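You operate a simulated robot arm through the tools that you are given. There is no shell and no other tool. Be economical: measure what you need, move in short steps, check, and stop when the job is done.

You are at the controls of a simulated robot arm. One attempt, no reset.

TASK
Swap in the full bottle, then draw a wet strip of 50 cm.
Fine: stand the empty blue bottle on the bench, seat the green bottle down in the bottle dock, set the length dial and stroke the tape lever once, roll cover shut, fingers clear of the mouth. Pinch no finger, drop nothing heavy, dent nothing, knock nothing over. Set down upright: blue bottle.

Only the result counts: the job must be done as asked and must still hold three seconds after the hand-in. Knocking over, shifting, dropping, spilling or breaking anything else fails it. A push-on lid holds only when it is set on centred and level and pressed home; a screw cap is set on level and turned clockwise until tight.

THE ROBOT
A 7-joint arm with a two-finger parallel gripper, fixed in place. Base frame: the origin is at the foot of the arm, x ahead of it, y to its left, z up; the work surface is at about z = 800. Readings come in mm, rad, newtons and seconds.
With the tool pointing down near the work surface it reaches from about 240 to 680 mm from the base axis. Its first joint turns from -1.152 to 1.152 rad. Payload 2.4 kg.
The tool frame sits at the grasp point between the pads (the TCP): z along the fingers, y along the line on which they close. The tips reach 30 mm beyond it. The gripper opens to 94 mm. The fingers are 28 mm wide and 10 mm thick; the gripper's body (50 by 96 mm) begins 55 mm behind the TCP.
Orientation is that of the tool frame in the base frame, as a unit quaternion [x, y, z, w]. With the fingers straight down and closing along the base's y, the tool's x points along the base's -x, its y along +y and its z along -z.

THE INTERFACE
- The arm moves only by the tool send_rows. Its argument "plan" is a list of rows, each a list of 7 numbers: the shift along the tool's x, y, z in mm, then the turn, a rotation vector about the tool's x, y, z in degrees, then the finger opening in mm, from 0 to 94. In form: [[x, y, z, wx, wy, wz, jaw], ...]. A call has 1 to 12 rows; each row shifts and turns the commanded pose from where the row before left it, along the tool's axes as they then stand. Rows are played at 5 a second. More than 50 mm and 0.15 rad between two rows, or a gripper value outside its range, and nothing of the call is played. A pose out of reach is approached as far as the arm can. The call stops where the force on the tool passes 90 N (or 10 N more than at its start, if that is more) or the arm is blocked; 0.2 s more then pass. The fingers move at their own pace (about 153 mm/s each) and stop on an object; they squeeze with about 31 N. The grip force told is the motor's: it shows also when the fingers shut on nothing. Time passes only in rows, and 0.2 s behind the last, so rows that do not move let the fingers close. It gives the time, the measured TCP pose, the force on the tool (base axes), the opening and the grip force at its end, in the units of the frame above (readings bear some noise), with the torque about the TCP (base axes, N m) and any sound that the robot's microphone picked up.
- Cameras (640 x 400 px; columns grow to the right, rows downward): "scene" is fixed at [30.3, 466.4, 1470]; the picture's right is [-0.82, -0.58, 0.00], its down [-0.27, 0.38, -0.89] and it looks along [0.51, -0.72, -0.46] (base axes); focal length 314 px, centre (320, 200). "wrist" rides on the gripper at [76, 14, -103] in the tool frame; the picture's right is [-0.18, 0.98, 0.00], its down [-0.75, -0.14, -0.64] and it looks along [-0.63, -0.12, 0.77] (tool axes); focal length 243 px, centre (320, 200). There is no depth. A picture from a camera that has moved, and an enlarged one, comes with that camera's place and axes in the base frame and with its lens. The place of the scene camera against the robot may be out by one fixed shift of up to 18 mm in any direction.
- camera(camera): a new picture of that camera. No time passes.
- zoom(camera, box): a new picture of the part [left, top, right, bottom] of that camera's present view, enlarged. No time passes.
- sign_off(): hands the job in; it is judged then, once.

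Go step by step. Nothing tells you positions but the pictures and the camera data: compare them with the known pose of the tool, close in by small moves and look again before you grip or let go. The budget is 120 turns and 76 pictures, counting those below and the enlarged ones. Unless the task says otherwise, let go and move clear before handing in, and close with one line.

The tools are called after "Emit:" as a command line: name --pt "numbers of a row" for each row, then --argument value for the rest, lists and objects as JSON in quotes. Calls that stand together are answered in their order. send_rows: Moves the arm, as the interface text tells. Its arguments: {"type":"object","properties":{"plan":{"type":"array","items":{"type":"array","items":{"type":"number"}}}},"required":["plan"]} The other tools are called the same way: camera (camera) takes a picture; zoom (camera, box) takes an enlarged picture of a part of a camera's view; sign_off () hands the job in.

At the start:

```text
time_s: 0.0
tcp_pos: [371.1, 25.6, 1293.2]
orientation: [0.0, 1.0, 0.0, -0.001]
ft_force: [0.4, 0.6, 0.7]
torque: [-0.06, -0.01, 0.04]
finger_gap: 93.9
grasp_force: 0.1
```

scene: 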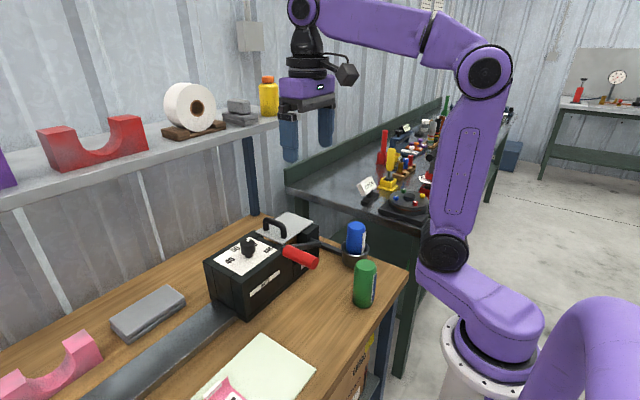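
wrist: 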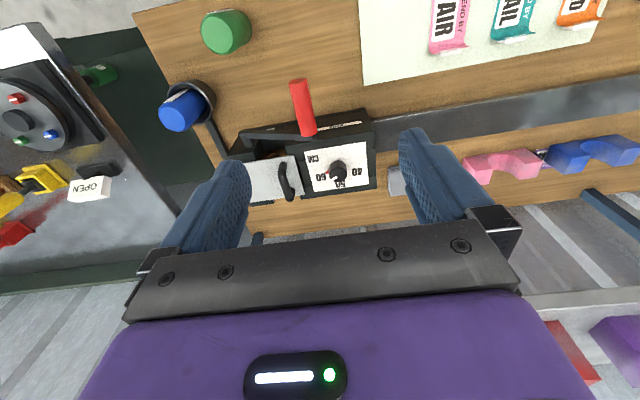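

I see a tape dispenser with a dial, a red lever, a roll cover with a handle, a dock holding the blue bottle, and the green bottle on the bench. I'll look closer before moving.

Emit:
zoom --camera "scene" --box '[190, 200, 410, 337]'

Emit:
zoom --camera "wrist" --box '[130, 0, 450, 200]'

```text
2.91 times, centred on (300, 268) of scene
camera zoom: at [30.3, 466.4, 1470.0], right [-0.82, -0.58, 0.0], down [-0.27, 0.38, -0.89], along [0.51, -0.72, -0.46], focal length 915 px, centre (378, 1)
```

zoom: 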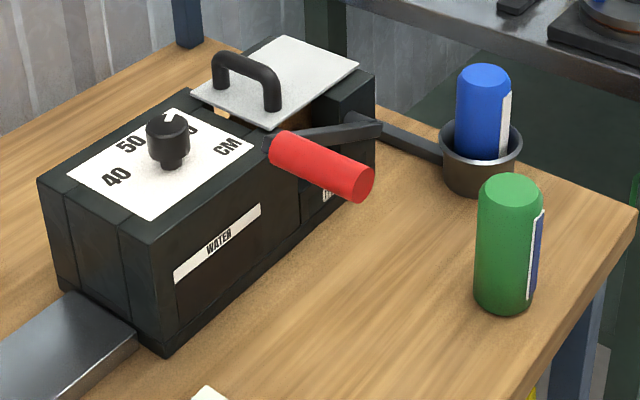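

```text
2.00 times, centred on (290, 100) of wrist
camera zoom: at [294.0, 39.7, 1396.4], right [0.18, 0.98, 0.0], down [0.75, -0.14, 0.64], along [0.63, -0.12, -0.77], focal length 485 px, centre (380, 400)
```

zoom: 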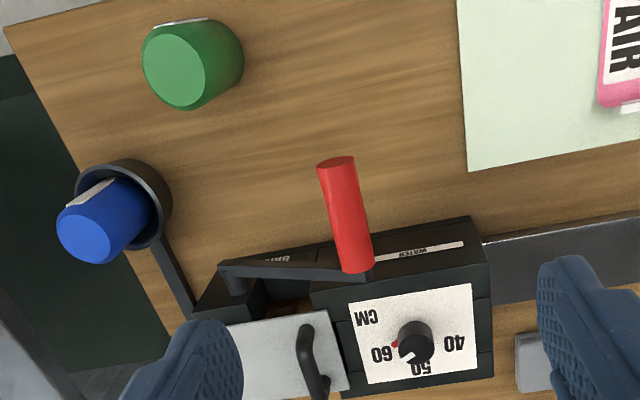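

I'll lower the hand over the machine, staying well above it, to see the dial and cover up close.

Emit:
send_rows --pt "0 0 45 0 0 0 94" --pt "0 0 45 0 0 0 94" --pt "0 0 45 0 0 0 94"

Emit:
camera --camera "wrist"

Emit:
zoom --camera "scene" --box '[200, 205, 330, 286]'

```text
time_s: 0.8
tcp_pos: [369.6, 25.2, 1158.1]
orientation: [0.0, 1.0, 0.0, 0.0]
ft_force: [0.6, 0.8, 0.6]
torque: [0.01, -0.01, 0.01]
finger_gap: 93.8
grasp_force: 0.1
```

```text
71 pictures are left
camera wrist: at [294.0, 39.8, 1262.2], right [0.18, 0.98, 0.0], down [0.75, -0.14, 0.64], along [0.63, -0.12, -0.77], focal length 243 px, centre (320, 200)
```

wrist: 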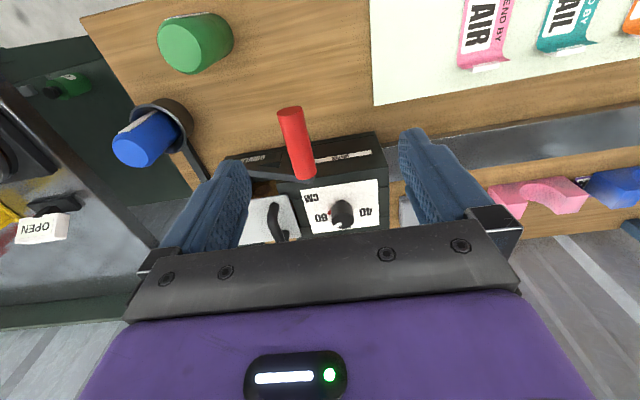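

```text
4.92 times, centred on (265, 246) of scene
camera zoom: at [30.3, 466.4, 1470.0], right [-0.82, -0.58, 0.0], down [-0.27, 0.38, -0.89], along [0.51, -0.72, -0.46], focal length 1548 px, centre (591, -24)
```

zoom: 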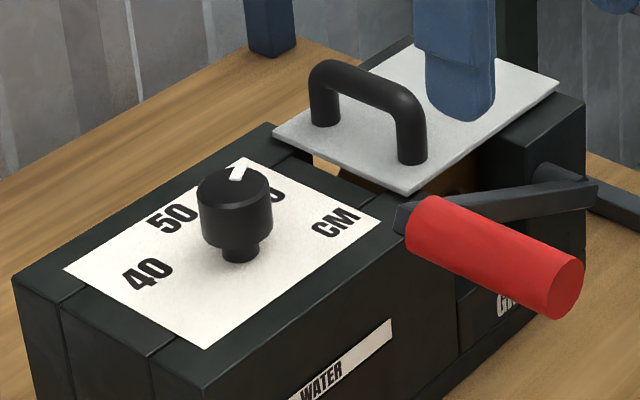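

Triangulating the two wrist pictures puts blue at about (421, -286) with its top near 919, green at about (312, -142) with its top near 902, and the lever handle at x 388–477, y -15. I'll move over the blue bottle, staying high.

Emit:
send_rows --pt "0 -45 0 0 0 0 94" --pt "0 -45 0 0 0 0 94" --pt "0 -45 0 0 0 0 94" --pt "0 -45 0 0 0 0 94" --pt "-15 -45 0 0 0 0 94" --pt "-18 -45 0 0 0 0 94" --pt "-18 -41 0 0 0 0 94" --pt "0 0 40 0 0 0 94" --pt "0 0 40 0 0 0 94" --pt "0 0 0 0 0 0 94"

Emit:
camera --camera "wrist"

Emit:
camera --camera "scene"

```text
time_s: 3.0
tcp_pos: [421.4, -286.2, 1077.0]
orientation: [0.0, 1.0, 0.001, 0.001]
ft_force: [0.6, -0.3, -0.4]
torque: [0.0, -0.02, 0.0]
finger_gap: 94.0
grasp_force: 0.1
```

```text
69 pictures are left
camera wrist: at [345.8, -271.9, 1180.2], right [0.18, 0.98, 0.0], down [0.75, -0.14, 0.64], along [0.63, -0.12, -0.77], focal length 243 px, centre (320, 200)
```

wrist: 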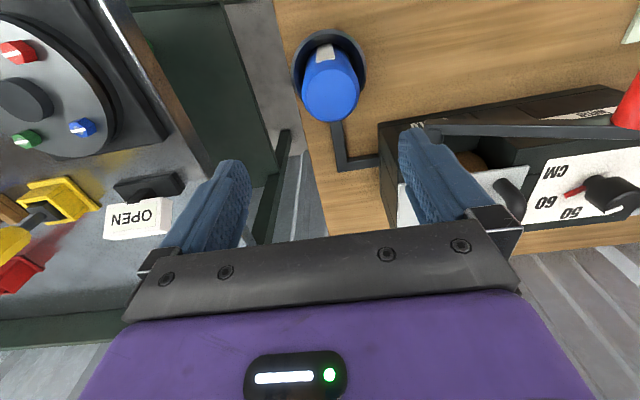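

```text
68 pictures are left
```

scene: 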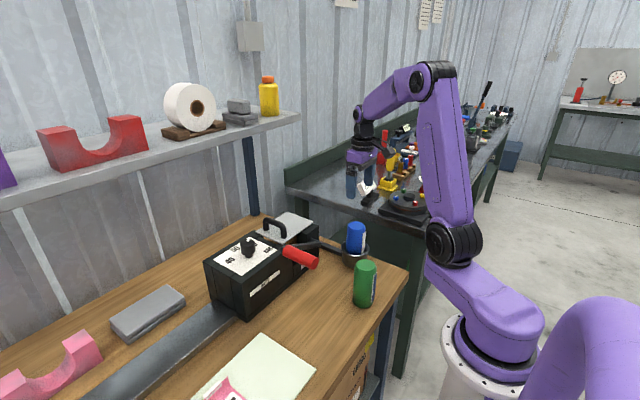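

Blue looks nearer to (423, -277), with its top around 930. I'll centre on it, come down to just above it and look again.

Emit:
send_rows --pt "-2 9 40 0 0 0 94" --pt "0 0 37 0 0 0 94" --pt "0 0 0 0 0 0 94"

Emit:
camera --camera "wrist"

Emit:
zoom --camera "scene" --box '[280, 160, 440, 260]'

```text
time_s: 3.8
tcp_pos: [423.5, -275.4, 1000.2]
orientation: [0.0, 1.0, 0.0, 0.0]
ft_force: [0.1, -0.4, -0.7]
torque: [-0.01, 0.0, 0.01]
finger_gap: 94.0
grasp_force: 0.0
```

```text
67 pictures are left
camera wrist: at [347.6, -262.2, 1104.1], right [0.18, 0.98, 0.0], down [0.75, -0.14, 0.64], along [0.63, -0.12, -0.77], focal length 243 px, centre (320, 200)
```

wrist: 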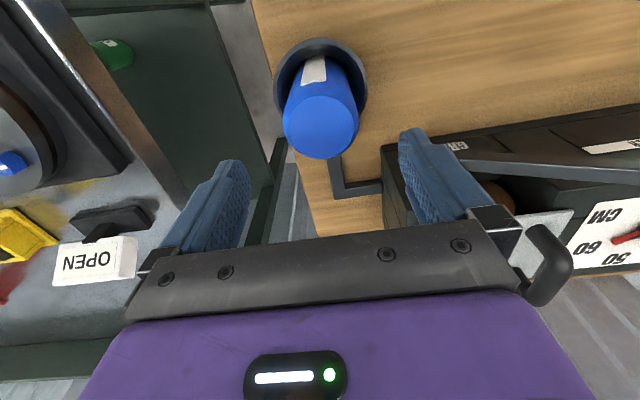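

```text
4.00 times, centred on (360, 210) of scene
camera zoom: at [30.3, 466.4, 1470.0], right [-0.82, -0.58, 0.0], down [-0.27, 0.38, -0.89], along [0.51, -0.72, -0.46], focal length 1258 px, centre (160, 160)
```

zoom: 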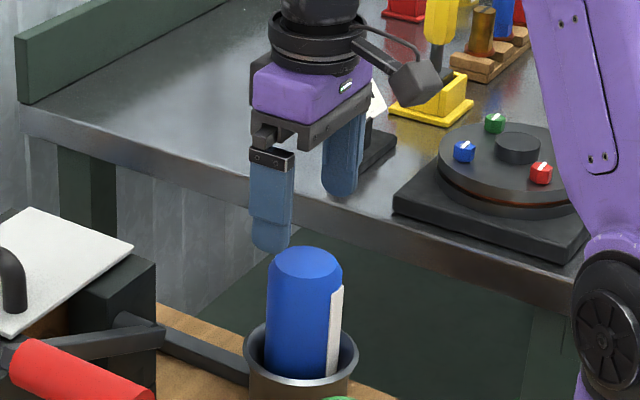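

The bottle is centred between the fingers. I'll narrow the opening to 74 mm to stay clear of the machine, then descend to TCP z of about 905, which leaves the tips above the cup rim.

Emit:
send_rows --pt "1 -1 30 0 0 0 74" --pt "0 0 30 0 0 0 74" --pt "0 0 20 0 0 0 74" --pt "0 0 15 0 0 0 74" --pt "0 0 0 0 0 0 74"

Emit:
camera --camera "wrist"

Emit:
zoom --camera "scene" --box '[280, 180, 440, 280]'

```text
time_s: 5.0
tcp_pos: [421.9, -276.8, 906.8]
orientation: [-0.001, 1.0, 0.001, -0.001]
ft_force: [1.0, 0.4, 0.1]
torque: [-0.02, 0.0, -0.01]
finger_gap: 74.0
grasp_force: 0.2
```

```text
65 pictures are left
camera wrist: at [346.3, -263.2, 1009.4], right [0.18, 0.98, 0.0], down [0.75, -0.14, 0.64], along [0.63, -0.12, -0.77], focal length 243 px, centre (320, 200)
```

wrist: 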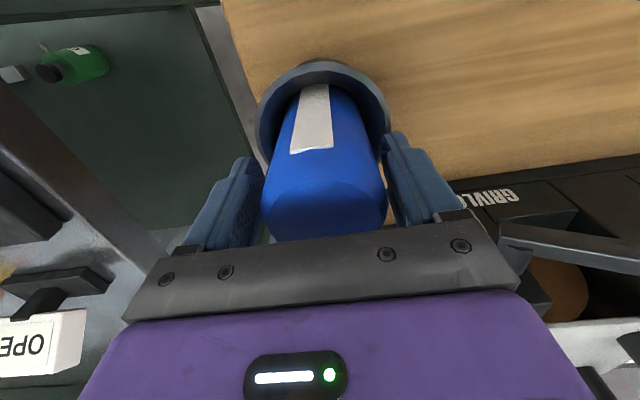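

```text
4.00 times, centred on (360, 230) of scene
camera zoom: at [30.3, 466.4, 1470.0], right [-0.82, -0.58, 0.0], down [-0.27, 0.38, -0.89], along [0.51, -0.72, -0.46], focal length 1258 px, centre (160, 80)
```

zoom: 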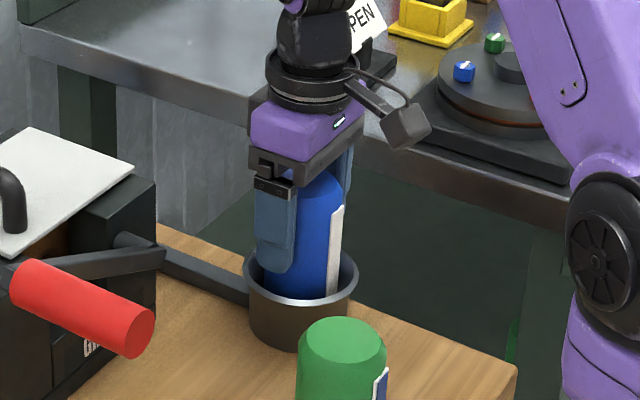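

The fingers straddle the bottle above the cup rim, so I'll close on it and lift a little.

Emit:
send_rows --pt "0 0 0 0 0 0 60" --pt "0 0 0 0 0 0 45" --pt "0 0 0 0 0 0 45" --pt "0 0 0 0 0 0 45"

```text
time_s: 6.0
tcp_pos: [422.6, -276.8, 905.5]
orientation: [0.001, 1.0, 0.0, 0.0]
ft_force: [-0.3, 2.4, 0.5]
torque: [0.13, -0.02, 0.02]
finger_gap: 58.0
grasp_force: 31.1
```

Emit:
send_rows --pt "0 0 -10 0 0 0 45" --pt "0 0 -15 0 0 0 45" --pt "0 0 -20 0 0 0 45" --pt "0 0 -25 0 0 0 45" --pt "0 0 -30 0 0 0 45" --pt "0 0 0 0 0 0 45"

Emit:
camera --camera "wrist"

Emit:
zoom --camera "scene" --box '[260, 160, 440, 310]'

```text
time_s: 7.4
tcp_pos: [421.4, -277.3, 1007.0]
orientation: [0.0, 1.0, -0.001, 0.0]
ft_force: [0.7, 0.6, -0.5]
torque: [0.0, 0.0, -0.03]
finger_gap: 57.9
grasp_force: 30.6
```

```text
63 pictures are left
camera wrist: at [345.6, -263.4, 1110.2], right [0.18, 0.98, 0.0], down [0.75, -0.14, 0.64], along [0.63, -0.12, -0.77], focal length 243 px, centre (320, 200)
```

wrist: 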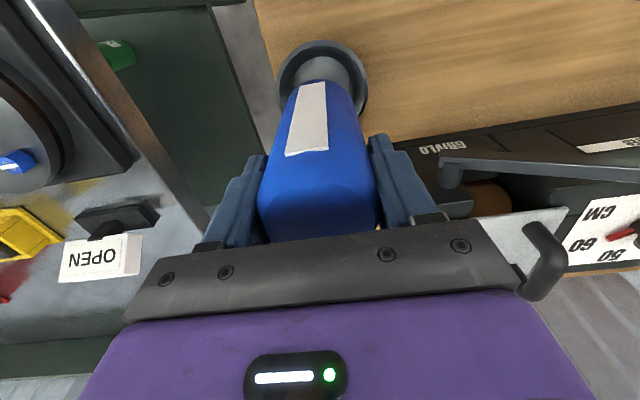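

```text
2.67 times, centred on (350, 235) of scene
camera zoom: at [30.3, 466.4, 1470.0], right [-0.82, -0.58, 0.0], down [-0.27, 0.38, -0.89], along [0.51, -0.72, -0.46], focal length 838 px, centre (240, 107)
```

zoom: 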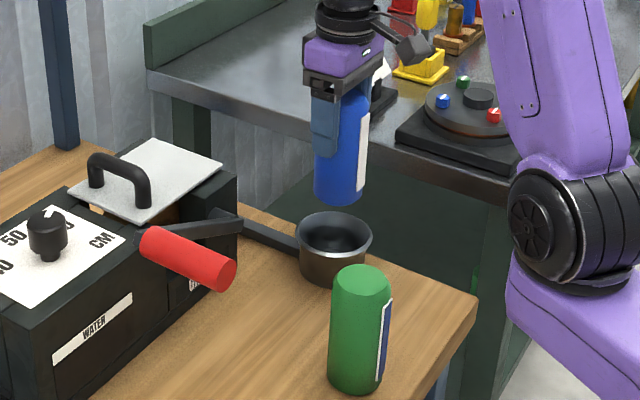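

Blue is out of the cup. I'll carry it to a clear bench spot near (392, -160), between green and the machine, and lower it most of the way.

Emit:
send_rows --pt "8 30 0 0 0 0 45" --pt "8 30 0 0 0 0 45" --pt "8 30 0 0 0 0 45" --pt "5 27 0 0 0 0 45" --pt "0 0 30 0 0 0 45" --pt "0 0 30 0 0 0 45" --pt "0 0 20 0 0 0 45" --pt "0 0 0 0 0 0 45"

Emit:
camera --camera "wrist"

Emit:
zoom --camera "scene" --box '[260, 160, 440, 310]'

```text
time_s: 9.2
tcp_pos: [392.3, -158.8, 926.2]
orientation: [0.0, 1.0, 0.0, 0.0]
ft_force: [-0.4, 0.2, -1.7]
torque: [-0.02, 0.04, -0.01]
finger_gap: 58.1
grasp_force: 31.1
```

```text
61 pictures are left
camera wrist: at [317.0, -146.1, 1028.9], right [0.18, 0.98, 0.0], down [0.75, -0.14, 0.64], along [0.63, -0.12, -0.77], focal length 243 px, centre (320, 200)
```

wrist: 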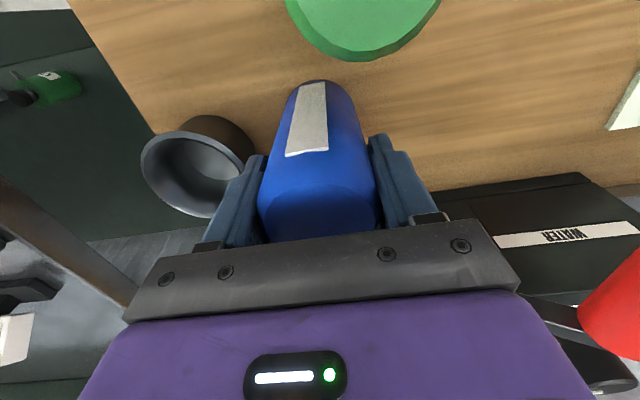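

```text
2.67 times, centred on (350, 235) of scene
camera zoom: at [30.3, 466.4, 1470.0], right [-0.82, -0.58, 0.0], down [-0.27, 0.38, -0.89], along [0.51, -0.72, -0.46], focal length 838 px, centre (240, 107)
```

zoom: 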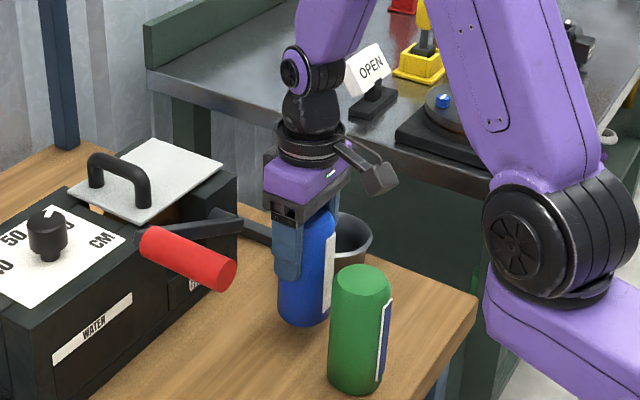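

There's clearance all round. I'll lower in small steps until the bottle touches the bench.

Emit:
send_rows --pt "0 0 12 0 0 0 45" --pt "0 0 8 0 0 0 45" --pt "0 0 5 0 0 0 45" --pt "0 0 4 0 0 0 45" --pt "0 0 0 0 0 0 45"

Emit:
zoom --camera "scene" --box '[320, 200, 420, 320]'

```text
time_s: 10.4
tcp_pos: [391.7, -160.4, 897.7]
orientation: [0.001, 1.0, 0.0, 0.0]
ft_force: [-6.9, 2.0, 29.6]
torque: [0.21, 0.12, -0.01]
finger_gap: 58.0
grasp_force: 31.1
```

```text
3.33 times, centred on (370, 260) of scene
camera zoom: at [29.7, 466.6, 1470.0], right [-0.82, -0.58, 0.0], down [-0.27, 0.38, -0.89], along [0.51, -0.72, -0.46], focal length 1048 px, centre (153, 0)
```

zoom: 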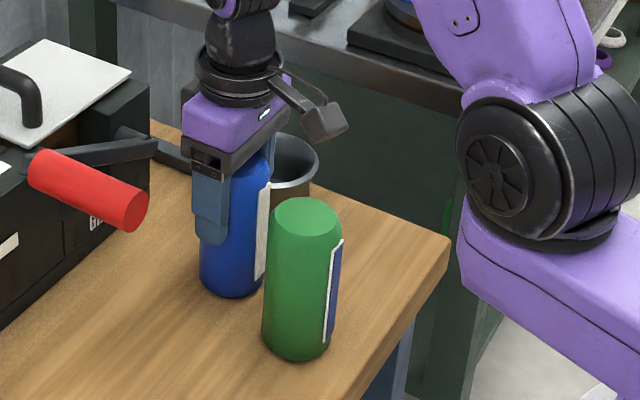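

It's touching with about 30 N, which puts the base roughly 98 mm below the TCP. I'll ease off 1.5 mm, open, and retreat straight up.

Emit:
send_rows --pt "0 0 -1.5 0 0 0 50" --pt "0 0 0 0 0 0 64" --pt "0 0 0 0 0 0 74" --pt "0 0 -15 0 0 0 74" --pt "0 0 -30 0 0 0 74" --pt "0 0 -40 0 0 0 80" --pt "0 0 -30 0 0 0 94"

Emit:
zoom --camera "scene" --box '[320, 200, 420, 320]'

Emit:
camera --camera "wrist"

```text
time_s: 12.0
tcp_pos: [393.0, -159.9, 1012.8]
orientation: [0.0, 1.0, 0.0, 0.0]
ft_force: [0.2, -0.7, -0.2]
torque: [0.0, 0.03, -0.01]
finger_gap: 94.2
grasp_force: 0.0
```

```text
3.33 times, centred on (370, 260) of scene
camera zoom: at [30.3, 466.4, 1470.0], right [-0.82, -0.58, 0.0], down [-0.27, 0.38, -0.89], along [0.51, -0.72, -0.46], focal length 1048 px, centre (153, 0)
```

zoom: 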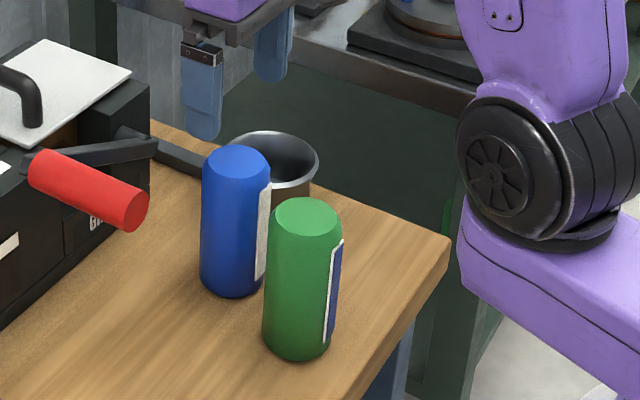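

```text
57 pictures are left
camera wrist: at [317.2, -145.8, 1116.8], right [0.18, 0.98, 0.0], down [0.75, -0.14, 0.64], along [0.63, -0.12, -0.77], focal length 243 px, centre (320, 200)
```

wrist: 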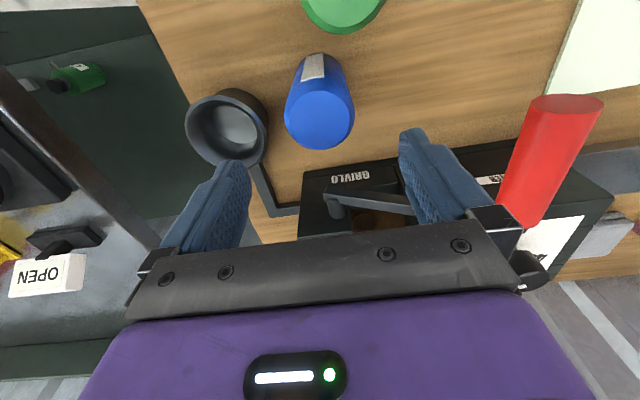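

Blue stands upright. Correcting the scene camera with its known place, green is at about (310, -132) with its top near 922, so I'll move above it.

Emit:
send_rows --pt "40 14 0 0 0 0 94" --pt "43 14 0 0 0 0 94" --pt "0 0 0 0 0 0 94"

Emit:
camera --camera "wrist"

```text
time_s: 12.8
tcp_pos: [308.9, -133.1, 1012.8]
orientation: [0.0, 1.0, 0.0, 0.0]
ft_force: [-0.3, 0.4, 0.3]
torque: [0.0, 0.0, 0.01]
finger_gap: 93.8
grasp_force: 0.1
```

```text
56 pictures are left
camera wrist: at [233.7, -118.4, 1116.9], right [0.18, 0.98, 0.0], down [0.75, -0.14, 0.64], along [0.63, -0.12, -0.77], focal length 243 px, centre (320, 200)
```

wrist: 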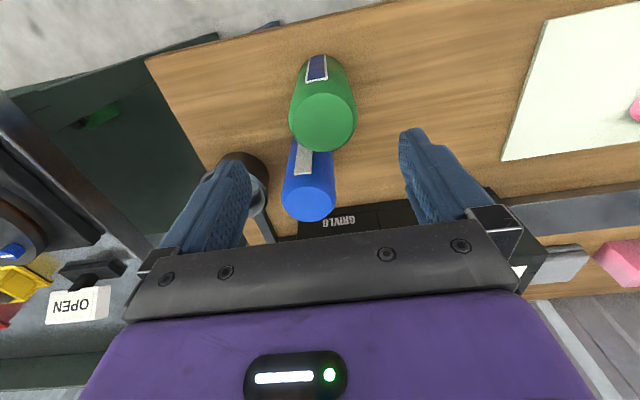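

Green is at about (310.5, -128.5). I'll descend around it to the same grip height and close.

Emit:
send_rows --pt "-1.5 4.5 30 0 0 0 84" --pt "0 0 35 0 0 0 80" --pt "0 0 30 0 0 0 80" --pt "0 0 18 0 0 0 80" --pt "0 0 0 0 0 0 80"

Emit:
camera --camera "wrist"

```text
time_s: 14.0
tcp_pos: [310.7, -127.2, 900.3]
orientation: [0.0, 1.0, 0.001, 0.0]
ft_force: [-0.1, -1.0, -1.0]
torque: [0.02, 0.01, -0.03]
finger_gap: 79.9
grasp_force: 0.0
```

```text
55 pictures are left
camera wrist: at [235.4, -113.7, 1003.3], right [0.18, 0.98, 0.0], down [0.75, -0.14, 0.64], along [0.63, -0.12, -0.77], focal length 243 px, centre (320, 200)
```

wrist: 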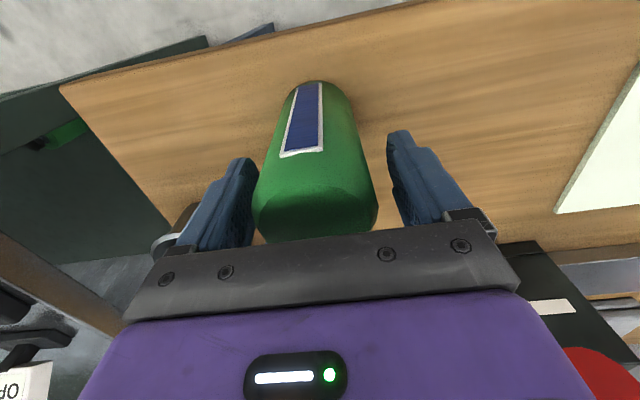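

Emit:
send_rows --pt "0 -3 0 0 0 0 80" --pt "0 0 0 0 0 0 66" --pt "0 0 0 0 0 0 45" --pt "0 0 0 0 0 0 45" --pt "0 0 0 0 0 0 45"

Emit:
send_rows --pt "0 0 -10 0 0 0 40" --pt "0 0 -20 0 0 0 40" --pt "0 0 -30 0 0 0 40" --pt "0 0 -30 0 0 0 40" --pt "0 0 -30 0 0 0 40" --pt "0 0 0 0 0 0 40"

Emit:
camera --camera "wrist"

```text
time_s: 15.2
tcp_pos: [310.5, -130.6, 900.3]
orientation: [0.0, 1.0, 0.0, 0.0]
ft_force: [-0.2, -0.8, 0.0]
torque: [-0.01, -0.01, 0.01]
finger_gap: 57.9
grasp_force: 30.7
```

```text
time_s: 16.6
tcp_pos: [312.6, -131.2, 1020.9]
orientation: [0.001, 1.0, 0.0, 0.0]
ft_force: [-0.4, 0.8, -1.7]
torque: [0.03, 0.01, 0.02]
finger_gap: 57.7
grasp_force: 30.6
```

```text
54 pictures are left
camera wrist: at [235.9, -117.1, 1123.5], right [0.18, 0.98, 0.0], down [0.75, -0.14, 0.64], along [0.63, -0.12, -0.77], focal length 243 px, centre (320, 200)
```

wrist: 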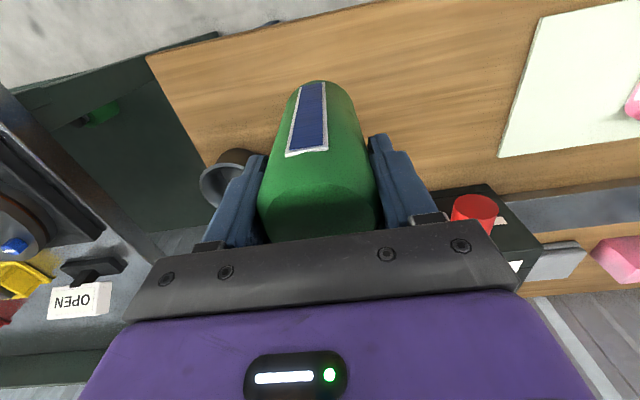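

Green is lifted. I'll route it around blue, along -y first and then +x, to above the dock.

Emit:
send_rows --pt "0 -40 -10 0 0 0 40" --pt "0 -40 0 0 0 0 40" --pt "0 -40 0 0 0 0 40" --pt "-20 -26 0 0 0 0 40" --pt "-30 0 0 0 0 0 40" --pt "-30 0 0 0 0 0 40" --pt "-30 0 0 0 0 0 40" --pt "0 0 0 0 0 0 40"

Emit:
camera --camera "wrist"

Emit:
zoom --camera "scene" --box '[280, 150, 440, 290]'

```text
time_s: 18.4
tcp_pos: [422.6, -277.1, 1030.5]
orientation: [0.0, 1.0, 0.0, 0.0]
ft_force: [0.1, 0.3, -1.8]
torque: [-0.02, 0.01, 0.02]
finger_gap: 58.0
grasp_force: 31.1
```

```text
53 pictures are left
camera wrist: at [345.8, -262.8, 1133.1], right [0.18, 0.98, 0.0], down [0.75, -0.14, 0.64], along [0.63, -0.12, -0.77], focal length 243 px, centre (320, 200)
```

wrist: 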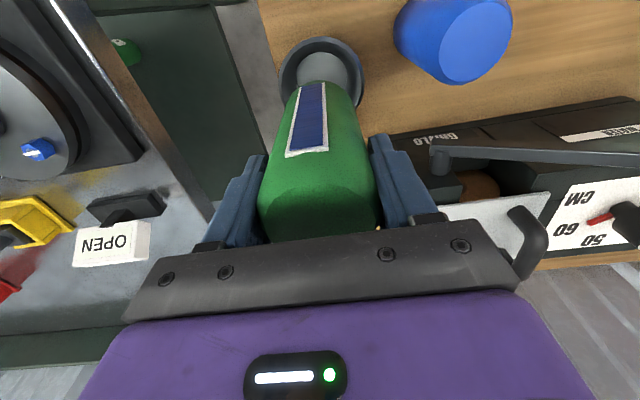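

```text
2.86 times, centred on (360, 220) of scene
camera zoom: at [30.3, 466.4, 1470.0], right [-0.82, -0.58, 0.0], down [-0.27, 0.38, -0.89], along [0.51, -0.72, -0.46], focal length 898 px, centre (206, 143)
```

zoom: 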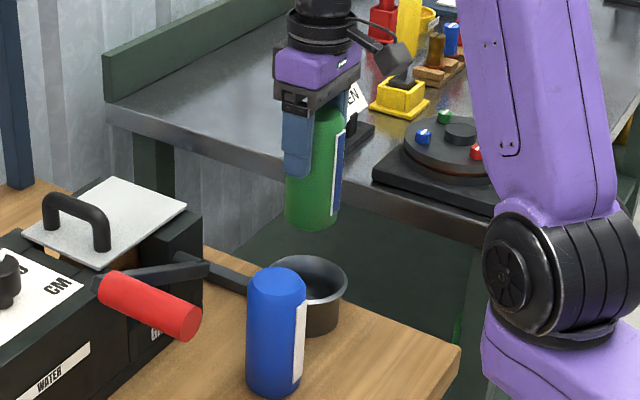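

Green sits in the grip just as blue did. I'll lower it straight into the dock, expecting it to seat at TCP z of about 908.

Emit:
send_rows --pt "0 0 35 0 0 0 40" --pt "0 0 35 0 0 0 40" --pt "0 0 20 0 0 0 40" --pt "0 0 12 0 0 0 40" --pt "0 0 8 0 0 0 40" --pt "0 0 5 0 0 0 40" --pt "0 0 0 0 0 0 40"

Emit:
camera --camera "wrist"

```text
time_s: 20.0
tcp_pos: [420.5, -276.4, 914.1]
orientation: [0.0, 1.0, 0.0, 0.0]
ft_force: [0.0, 3.2, -0.2]
torque: [0.25, -0.02, -0.03]
finger_gap: 57.7
grasp_force: 30.9
```

```text
51 pictures are left
camera wrist: at [345.2, -262.8, 1018.4], right [0.18, 0.98, 0.0], down [0.75, -0.14, 0.64], along [0.63, -0.12, -0.77], focal length 243 px, centre (320, 200)
```

wrist: 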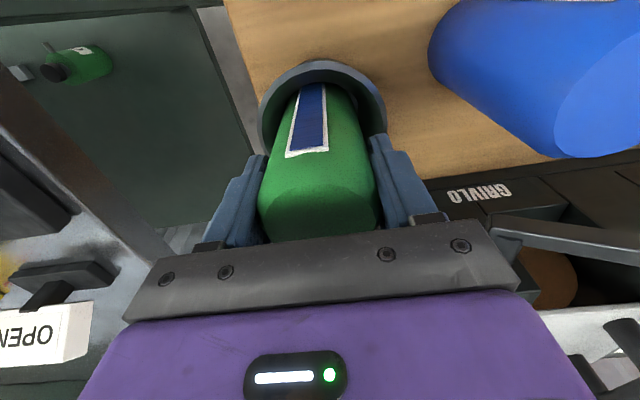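

It's inside the cup with light side contact. I'll shift 1 mm toward +y and go down until it seats.

Emit:
send_rows --pt "0 1 2 0 0 0 40" --pt "0 0 2 0 0 0 40" --pt "0 0 2 0 0 0 40" --pt "0 0 2 0 0 0 40" --pt "0 0 1 0 0 0 40" --pt "0 0 0 0 0 0 40"

```text
time_s: 21.4
tcp_pos: [421.0, -275.2, 906.7]
orientation: [-0.001, 1.0, 0.0, 0.0]
ft_force: [0.7, -0.4, -1.7]
torque: [0.01, 0.01, 0.01]
finger_gap: 57.6
grasp_force: 31.0
```

Emit:
send_rows --pt "0 0 1.5 0 0 0 40" --pt "0 0 1.5 0 0 0 40" --pt "0 0 0 0 0 0 40"

```text
time_s: 22.2
tcp_pos: [421.2, -276.4, 903.8]
orientation: [0.0, 1.0, -0.001, 0.001]
ft_force: [-4.4, 4.1, 29.5]
torque: [0.43, 0.02, 0.06]
finger_gap: 58.0
grasp_force: 31.1
```

It reached bottom with about 30 N. One small extra press, then release and rise.

Emit:
send_rows --pt "0 0 1 0 0 0 40" --pt "0 0 0 0 0 0 40"

Emit:
send_rows --pt "0 0 -1.5 0 0 0 52" --pt "0 0 0 0 0 0 64" --pt "0 0 0 0 0 0 74" --pt "0 0 -15 0 0 0 74" --pt "0 0 -35 0 0 0 74" --pt "0 0 -40 0 0 0 80" --pt "0 0 -40 0 0 0 94" --pt "0 0 -30 0 0 0 94"

Emit:
camera --camera "wrist"

Emit:
zoom --camera "scene" --box '[280, 180, 440, 300]'

```text
time_s: 22.8
tcp_pos: [421.2, -275.6, 903.2]
orientation: [0.0, 1.0, -0.001, 0.001]
ft_force: [-2.7, 0.0, 29.8]
torque: [0.24, -0.05, 0.0]
finger_gap: 58.0
grasp_force: 31.2
```

```text
time_s: 24.6
tcp_pos: [421.3, -276.0, 1064.6]
orientation: [0.0, 1.0, 0.0, -0.001]
ft_force: [-0.4, 0.2, 0.3]
torque: [0.04, 0.0, -0.01]
finger_gap: 94.1
grasp_force: 0.0
```

```text
50 pictures are left
camera wrist: at [345.2, -262.3, 1167.7], right [0.18, 0.98, 0.0], down [0.75, -0.14, 0.64], along [0.63, -0.12, -0.77], focal length 243 px, centre (320, 200)
```

wrist: 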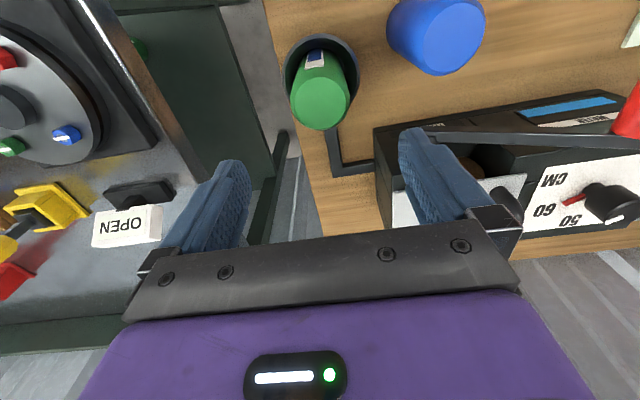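

```text
3.33 times, centred on (360, 240) of scene
camera zoom: at [30.3, 466.4, 1470.0], right [-0.82, -0.58, 0.0], down [-0.27, 0.38, -0.89], along [0.51, -0.72, -0.46], focal length 1048 px, centre (187, 67)
```

zoom: 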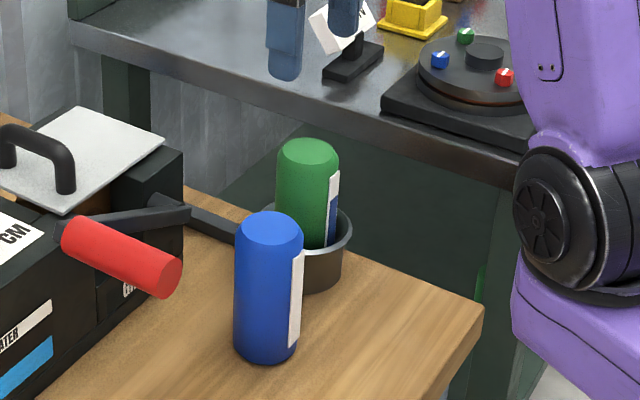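

The water gauge turned blue, so green is seated. Next is the dial: I'll move above the knob near (574, 24).

Emit:
send_rows --pt "0 40 -20 0 0 0 94" --pt "-15 45 0 0 0 0 94" --pt "-20 45 0 0 0 0 94" --pt "-20 45 0 0 0 0 94" --pt "-25 42 0 0 0 0 94" --pt "-25 42 0 0 0 0 94" --pt "-25 41 0 0 0 0 94" --pt "-23 0 0 0 0 0 94" --pt "0 0 0 0 0 0 94"

Emit:
camera --camera "wrist"

Emit:
zoom --camera "scene" --box '[190, 140, 350, 320]'

```text
time_s: 26.6
tcp_pos: [574.2, 22.6, 1084.4]
orientation: [0.0, 1.0, 0.0, 0.0]
ft_force: [0.8, 0.0, 0.1]
torque: [0.02, 0.0, 0.01]
finger_gap: 93.9
grasp_force: 0.1
```

```text
48 pictures are left
camera wrist: at [498.2, 37.2, 1187.3], right [0.18, 0.98, 0.0], down [0.75, -0.14, 0.64], along [0.63, -0.12, -0.77], focal length 243 px, centre (320, 200)
```

wrist: 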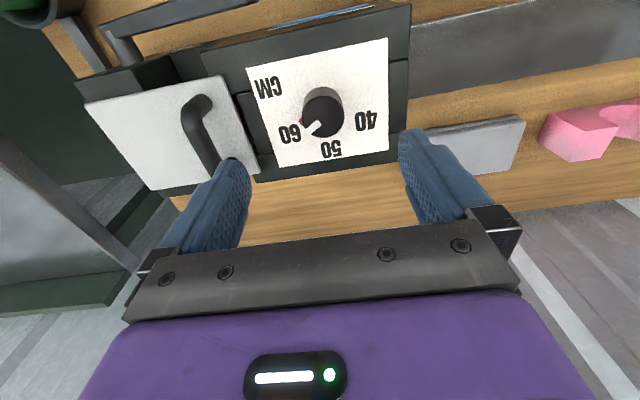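

```text
2.22 times, centred on (270, 230) of scene
camera zoom: at [30.3, 466.4, 1470.0], right [-0.82, -0.58, 0.0], down [-0.27, 0.38, -0.89], along [0.51, -0.72, -0.46], focal length 699 px, centre (431, 133)
```

zoom: 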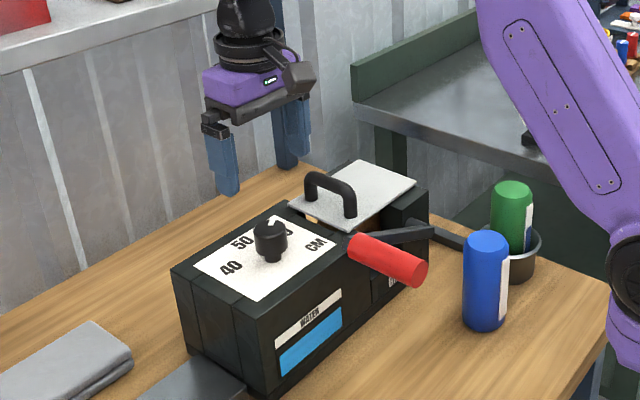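

Emit:
zoom --camera "wrist" --box '[240, 40, 400, 190]'

Emit:
zoom --camera "wrist" --box '[70, 0, 290, 200]'

```text
2.67 times, centred on (320, 115) of wrist
camera zoom: at [498.2, 37.2, 1187.3], right [0.18, 0.98, 0.0], down [0.75, -0.14, 0.64], along [0.63, -0.12, -0.77], focal length 647 px, centre (320, 427)
```

zoom: 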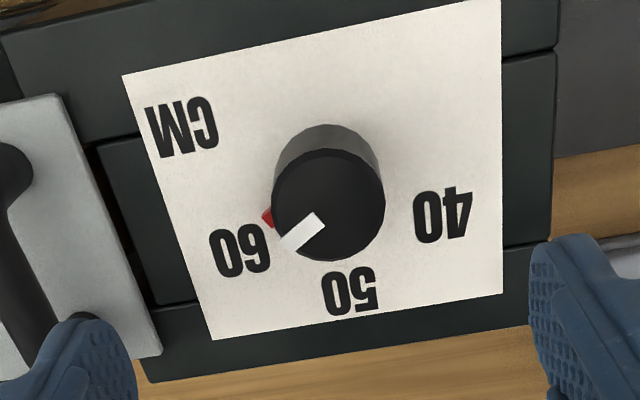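

```text
2.00 times, centred on (180, 100) of wrist
camera zoom: at [498.2, 37.2, 1187.3], right [0.18, 0.98, 0.0], down [0.75, -0.14, 0.64], along [0.63, -0.12, -0.77], focal length 485 px, centre (600, 400)
```

zoom: 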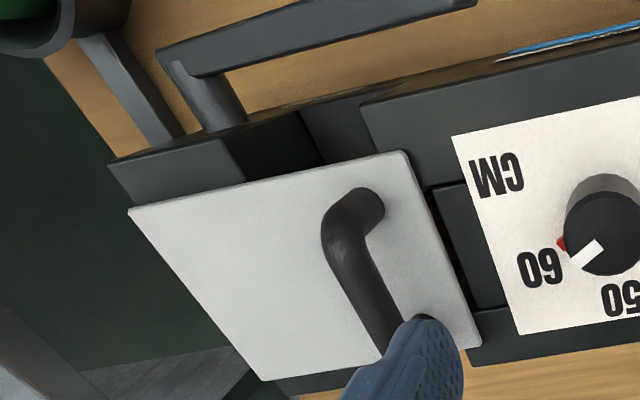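

The dial is at 60 with the red index beside it. By triangulation the knob centre is about (583, 24), its top near z 965 and the panel at 931; 50 lies about 60° counter-clockwise seen from above. I'll approach the knob.

Emit:
send_rows --pt "-9 1.5 30 0 0 0 64" --pt "0 0 40 0 0 0 64" --pt "0 0 10 0 0 0 64" --pt "0 0 0 0 0 0 64"

Emit:
camera --camera "wrist"

Emit:
zoom --camera "scene" --box '[200, 170, 330, 270]'

```text
time_s: 27.6
tcp_pos: [582.5, 24.6, 1003.7]
orientation: [0.0, 1.0, 0.001, 0.0]
ft_force: [0.6, 0.6, 0.3]
torque: [-0.04, 0.02, -0.01]
finger_gap: 64.0
grasp_force: 0.0
```

```text
44 pictures are left
camera wrist: at [507.4, 39.2, 1106.9], right [0.18, 0.98, 0.0], down [0.75, -0.14, 0.64], along [0.63, -0.12, -0.77], focal length 243 px, centre (320, 200)
```

wrist: 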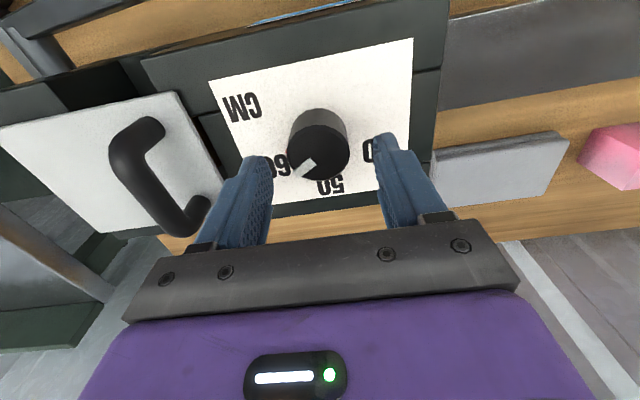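

```text
4.00 times, centred on (265, 220) of scene
camera zoom: at [30.3, 466.4, 1470.0], right [-0.82, -0.58, 0.0], down [-0.27, 0.38, -0.89], along [0.51, -0.72, -0.46], focal length 1258 px, centre (540, 120)
```

zoom: 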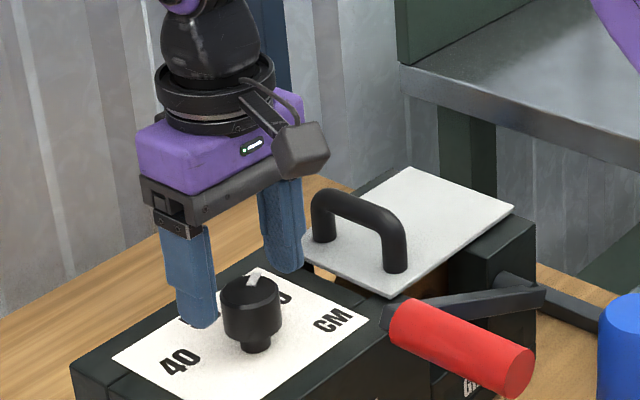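

The knob is at about (580, 24.5) with its top near 972. I'll descend so the tips sit around the cap and grip it.

Emit:
send_rows --pt "2 0 15 0 0 0 60" --pt "0 0 14 0 0 0 56" --pt "0 0 0 0 0 0 45" --pt "0 0 0 0 0 0 30" --pt "0 0 0 0 0 0 30"

Emit:
zoom --camera "scene" --box '[200, 170, 330, 270]'

```text
time_s: 28.8
tcp_pos: [581.0, 25.8, 974.4]
orientation: [0.0, 1.0, 0.0, 0.0]
ft_force: [-1.1, -1.9, -2.7]
torque: [0.05, -0.18, 0.05]
finger_gap: 39.1
grasp_force: 44.8
```

```text
4.00 times, centred on (265, 220) of scene
camera zoom: at [30.3, 466.3, 1470.1], right [-0.82, -0.58, 0.0], down [-0.27, 0.38, -0.89], along [0.51, -0.72, -0.46], focal length 1258 px, centre (540, 120)
```

zoom: 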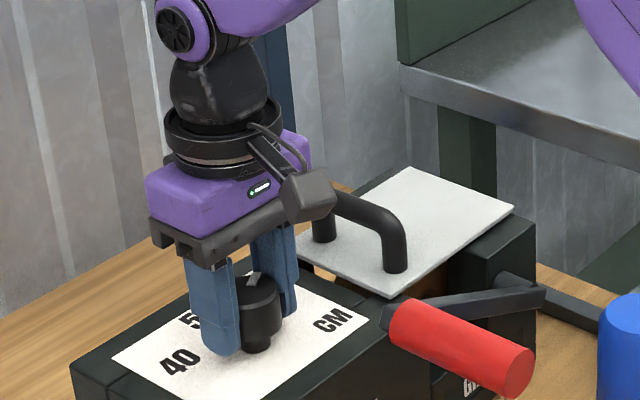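

Gripped on the knob. I'll turn it counter-clockwise from above and check partway.

Emit:
send_rows --pt "0 0 0 0 0 -8 30" --pt "0 0 0 0 0 -8 30" --pt "0 0 0 0 0 -8 30" --pt "0 0 0 0 0 -8 30" --pt "0 0 0 0 0 -8 30" --pt "0 0 0 0 0 -8 30" --pt "0 0 0 0 0 0 30"

Emit:
camera --camera "wrist"

Emit:
zoom --camera "scene" --box '[200, 170, 330, 270]'

```text
time_s: 30.4
tcp_pos: [581.0, 27.9, 974.3]
orientation: [-0.409, 0.913, 0.001, 0.0]
ft_force: [-8.5, 8.9, -7.5]
torque: [0.12, -0.14, -0.01]
finger_gap: 38.7
grasp_force: 45.5
```

```text
41 pictures are left
camera wrist: at [519.4, -20.5, 1078.1], right [-0.61, 0.79, 0.0], down [0.61, 0.47, 0.64], along [0.51, 0.39, -0.77], focal length 243 px, centre (320, 200)
```

wrist: 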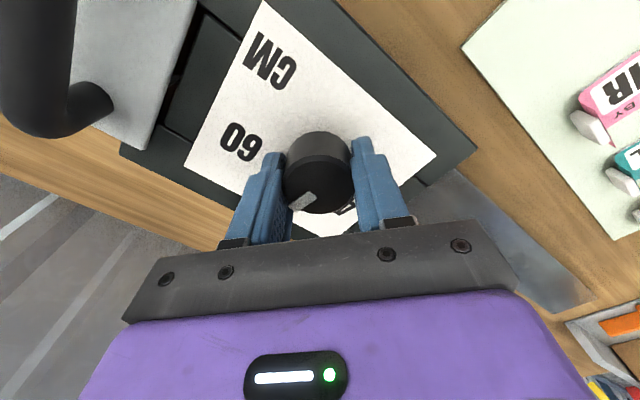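

```text
4.00 times, centred on (265, 220) of scene
camera zoom: at [30.2, 466.7, 1469.9], right [-0.82, -0.58, 0.0], down [-0.27, 0.38, -0.89], along [0.51, -0.72, -0.46], focal length 1258 px, centre (540, 120)
```

zoom: 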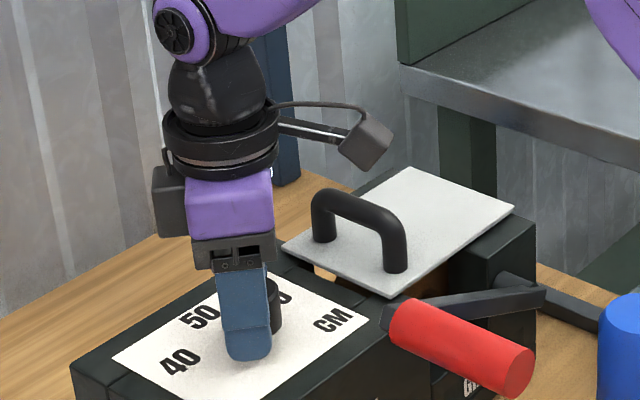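

The knob turns with the gripper. The red index under it started at about -61°, so it needs roughly 12° more to reach 50.

Emit:
send_rows --pt "0 0 0 0 0 -6 30" --pt "0 0 0 0 0 -6 30" --pt "0 0 0 0 0 0 30" --pt "0 0 0 0 0 0 45" --pt "0 0 0 0 0 0 60" --pt "0 0 -20 0 0 0 70" --pt "0 0 -40 0 0 0 70" --pt "0 0 -30 0 0 0 70"

Emit:
zoom --camera "wrist" --box '[160, 0, 440, 220]'

Emit:
zoom --camera "scene" --box '[200, 190, 330, 290]'

```text
time_s: 32.2
tcp_pos: [579.3, 24.6, 1065.0]
orientation: [-0.5, 0.866, 0.0, -0.001]
ft_force: [-0.6, -0.1, -0.5]
torque: [0.0, -0.01, 0.0]
finger_gap: 69.8
grasp_force: 0.0
```

```text
1.82 times, centred on (300, 110) of wrist
camera zoom: at [531.0, -33.9, 1168.7], right [-0.76, 0.65, 0.0], down [0.5, 0.58, 0.64], along [0.42, 0.49, -0.77], focal length 441 px, centre (356, 364)
```

zoom: 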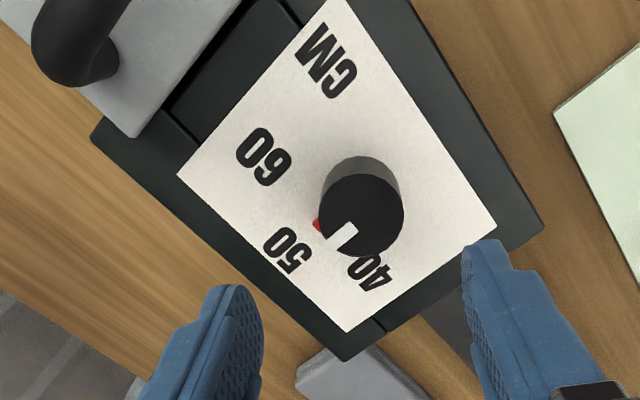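

```text
4.00 times, centred on (265, 240) of scene
camera zoom: at [30.3, 466.4, 1470.0], right [-0.82, -0.58, 0.0], down [-0.27, 0.38, -0.89], along [0.51, -0.72, -0.46], focal length 1258 px, centre (540, 40)
```

zoom: 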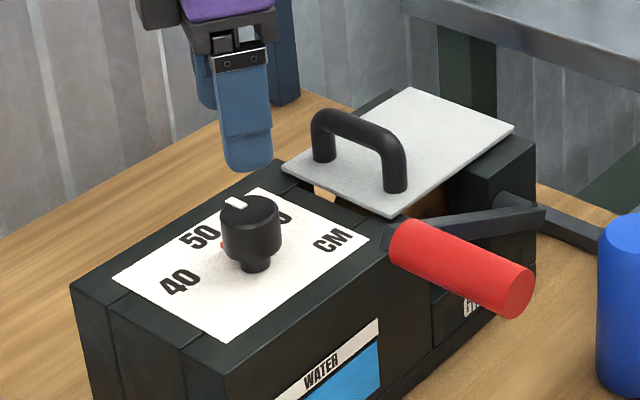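

The red index now points at 50. Next I'll check the cover: is it shut, ajar or slid back?

Emit:
zoom --camera "scene" --box '[255, 205, 325, 260]'

Emit:
send_rows --pt "0 0 -20 0 0 8 94" --pt "0 0 -20 0 0 8 94" --pt "0 0 -20 0 0 8 94" --pt "0 0 -20 0 0 8 94" --pt "0 0 0 0 0 8 94" --pt "0 0 0 0 0 8 94" --pt "0 0 0 0 0 8 94" --pt "0 0 0 0 0 4 94" --pt "0 -40 0 0 0 0 94" --pt "0 -40 0 0 0 0 94" --pt "10 -40 0 0 0 0 94" --pt "20 -35 0 0 0 0 94"

Emit:
camera --camera "wrist"

```text
7.27 times, centred on (290, 232) of scene
camera zoom: at [30.3, 466.4, 1470.0], right [-0.82, -0.58, 0.0], down [-0.27, 0.38, -0.89], along [0.51, -0.72, -0.46], focal length 2286 px, centre (538, -36)
```

zoom: 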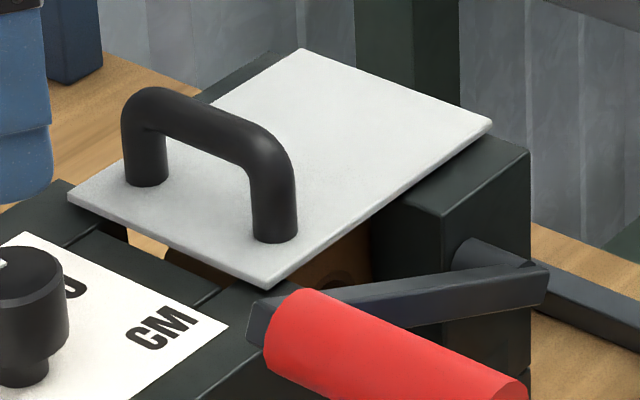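

```text
time_s: 34.8
tcp_pos: [552.2, -130.4, 1144.3]
orientation: [0.001, 1.0, 0.0, 0.0]
ft_force: [0.1, 0.3, 0.5]
torque: [-0.05, 0.02, 0.04]
finger_gap: 94.1
grasp_force: 0.0
```

```text
36 pictures are left
camera wrist: at [476.2, -115.8, 1247.8], right [0.18, 0.98, 0.0], down [0.75, -0.14, 0.64], along [0.63, -0.12, -0.77], focal length 243 px, centre (320, 200)
```

wrist: 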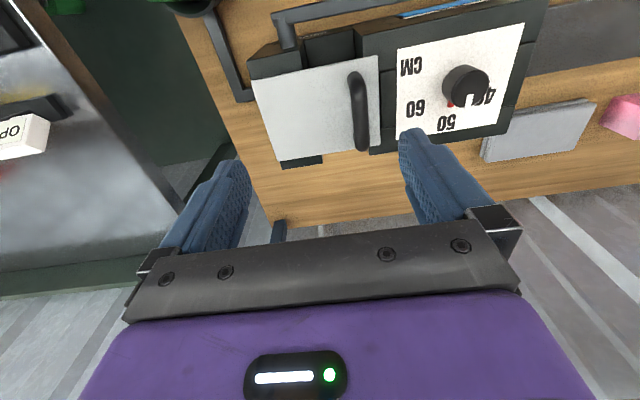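

By triangulation the cover plate is centred over the roll bay, with its handle end slightly higher (938 against about 929). I'll enlarge the view for a more precise check.

Emit:
zoom --camera "wrist" --box '[230, 0, 420, 180]'

Emit:
send_rows --pt "10 0 0 0 6 0 94" --pt "20 0 0 0 8 0 94" --pt "20 0 0 0 8 0 94" --pt "20 0 0 0 8 0 94" --pt "0 0 0 0 0 0 94"

Emit:
camera --camera "wrist"

```text
2.22 times, centred on (325, 90) of wrist
camera zoom: at [476.2, -115.8, 1247.8], right [0.18, 0.98, 0.0], down [0.75, -0.14, 0.64], along [0.63, -0.12, -0.77], focal length 539 px, centre (309, 444)
```

zoom: 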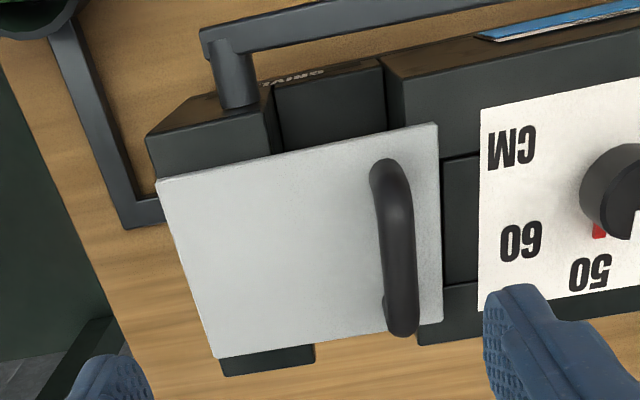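

```text
time_s: 36.0
tcp_pos: [483.4, -129.9, 1159.5]
orientation: [0.0, 0.966, 0.001, -0.259]
ft_force: [-0.5, 0.0, 0.1]
torque: [-0.01, -0.01, 0.02]
finger_gap: 94.1
grasp_force: 0.0
```

```text
34 pictures are left
camera wrist: at [469.0, -115.5, 1287.2], right [0.16, 0.98, -0.09], down [0.97, -0.14, 0.18], along [0.16, -0.12, -0.98], focal length 243 px, centre (320, 200)
```

wrist: 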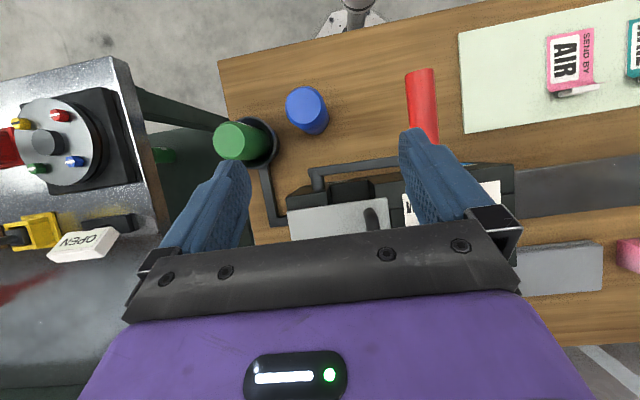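

I tilted the wrong way. I'll tilt the other way and lower to look at the cover more from the front.

Emit:
send_rows --pt "0 0 0 0 -8 0 94" --pt "0 0 0 0 -8 0 94" --pt "0 0 0 0 -8 0 94" --pt "0 0 0 0 -8 0 94" --pt "0 0 0 0 -8 0 94" --pt "0 0 0 0 -8 0 94" --pt "0 0 0 0 -8 0 94" --pt "0 0 0 0 -4 0 94" --pt "32 0 19 0 0 0 94" --pt "32 0 19 0 0 0 94" --pt "32 0 19 0 0 0 94" --pt "32 0 18 0 0 0 94"

Emit:
camera --camera "wrist"

```text
time_s: 38.6
tcp_pos: [408.2, -129.7, 1030.5]
orientation: [0.0, 0.966, -0.001, 0.259]
ft_force: [-0.1, 0.0, 0.7]
torque: [0.01, 0.0, -0.01]
finger_gap: 94.2
grasp_force: 0.1
```

```text
33 pictures are left
camera wrist: at [291.7, -115.8, 1081.8], right [0.16, 0.98, 0.09], down [0.33, -0.14, 0.93], along [0.93, -0.12, -0.35], focal length 243 px, centre (320, 200)
```

wrist: 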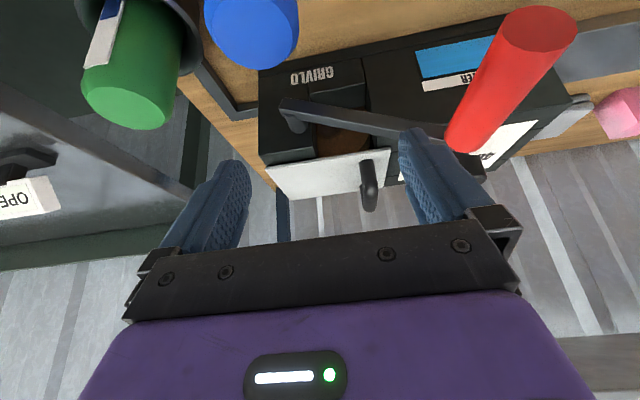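

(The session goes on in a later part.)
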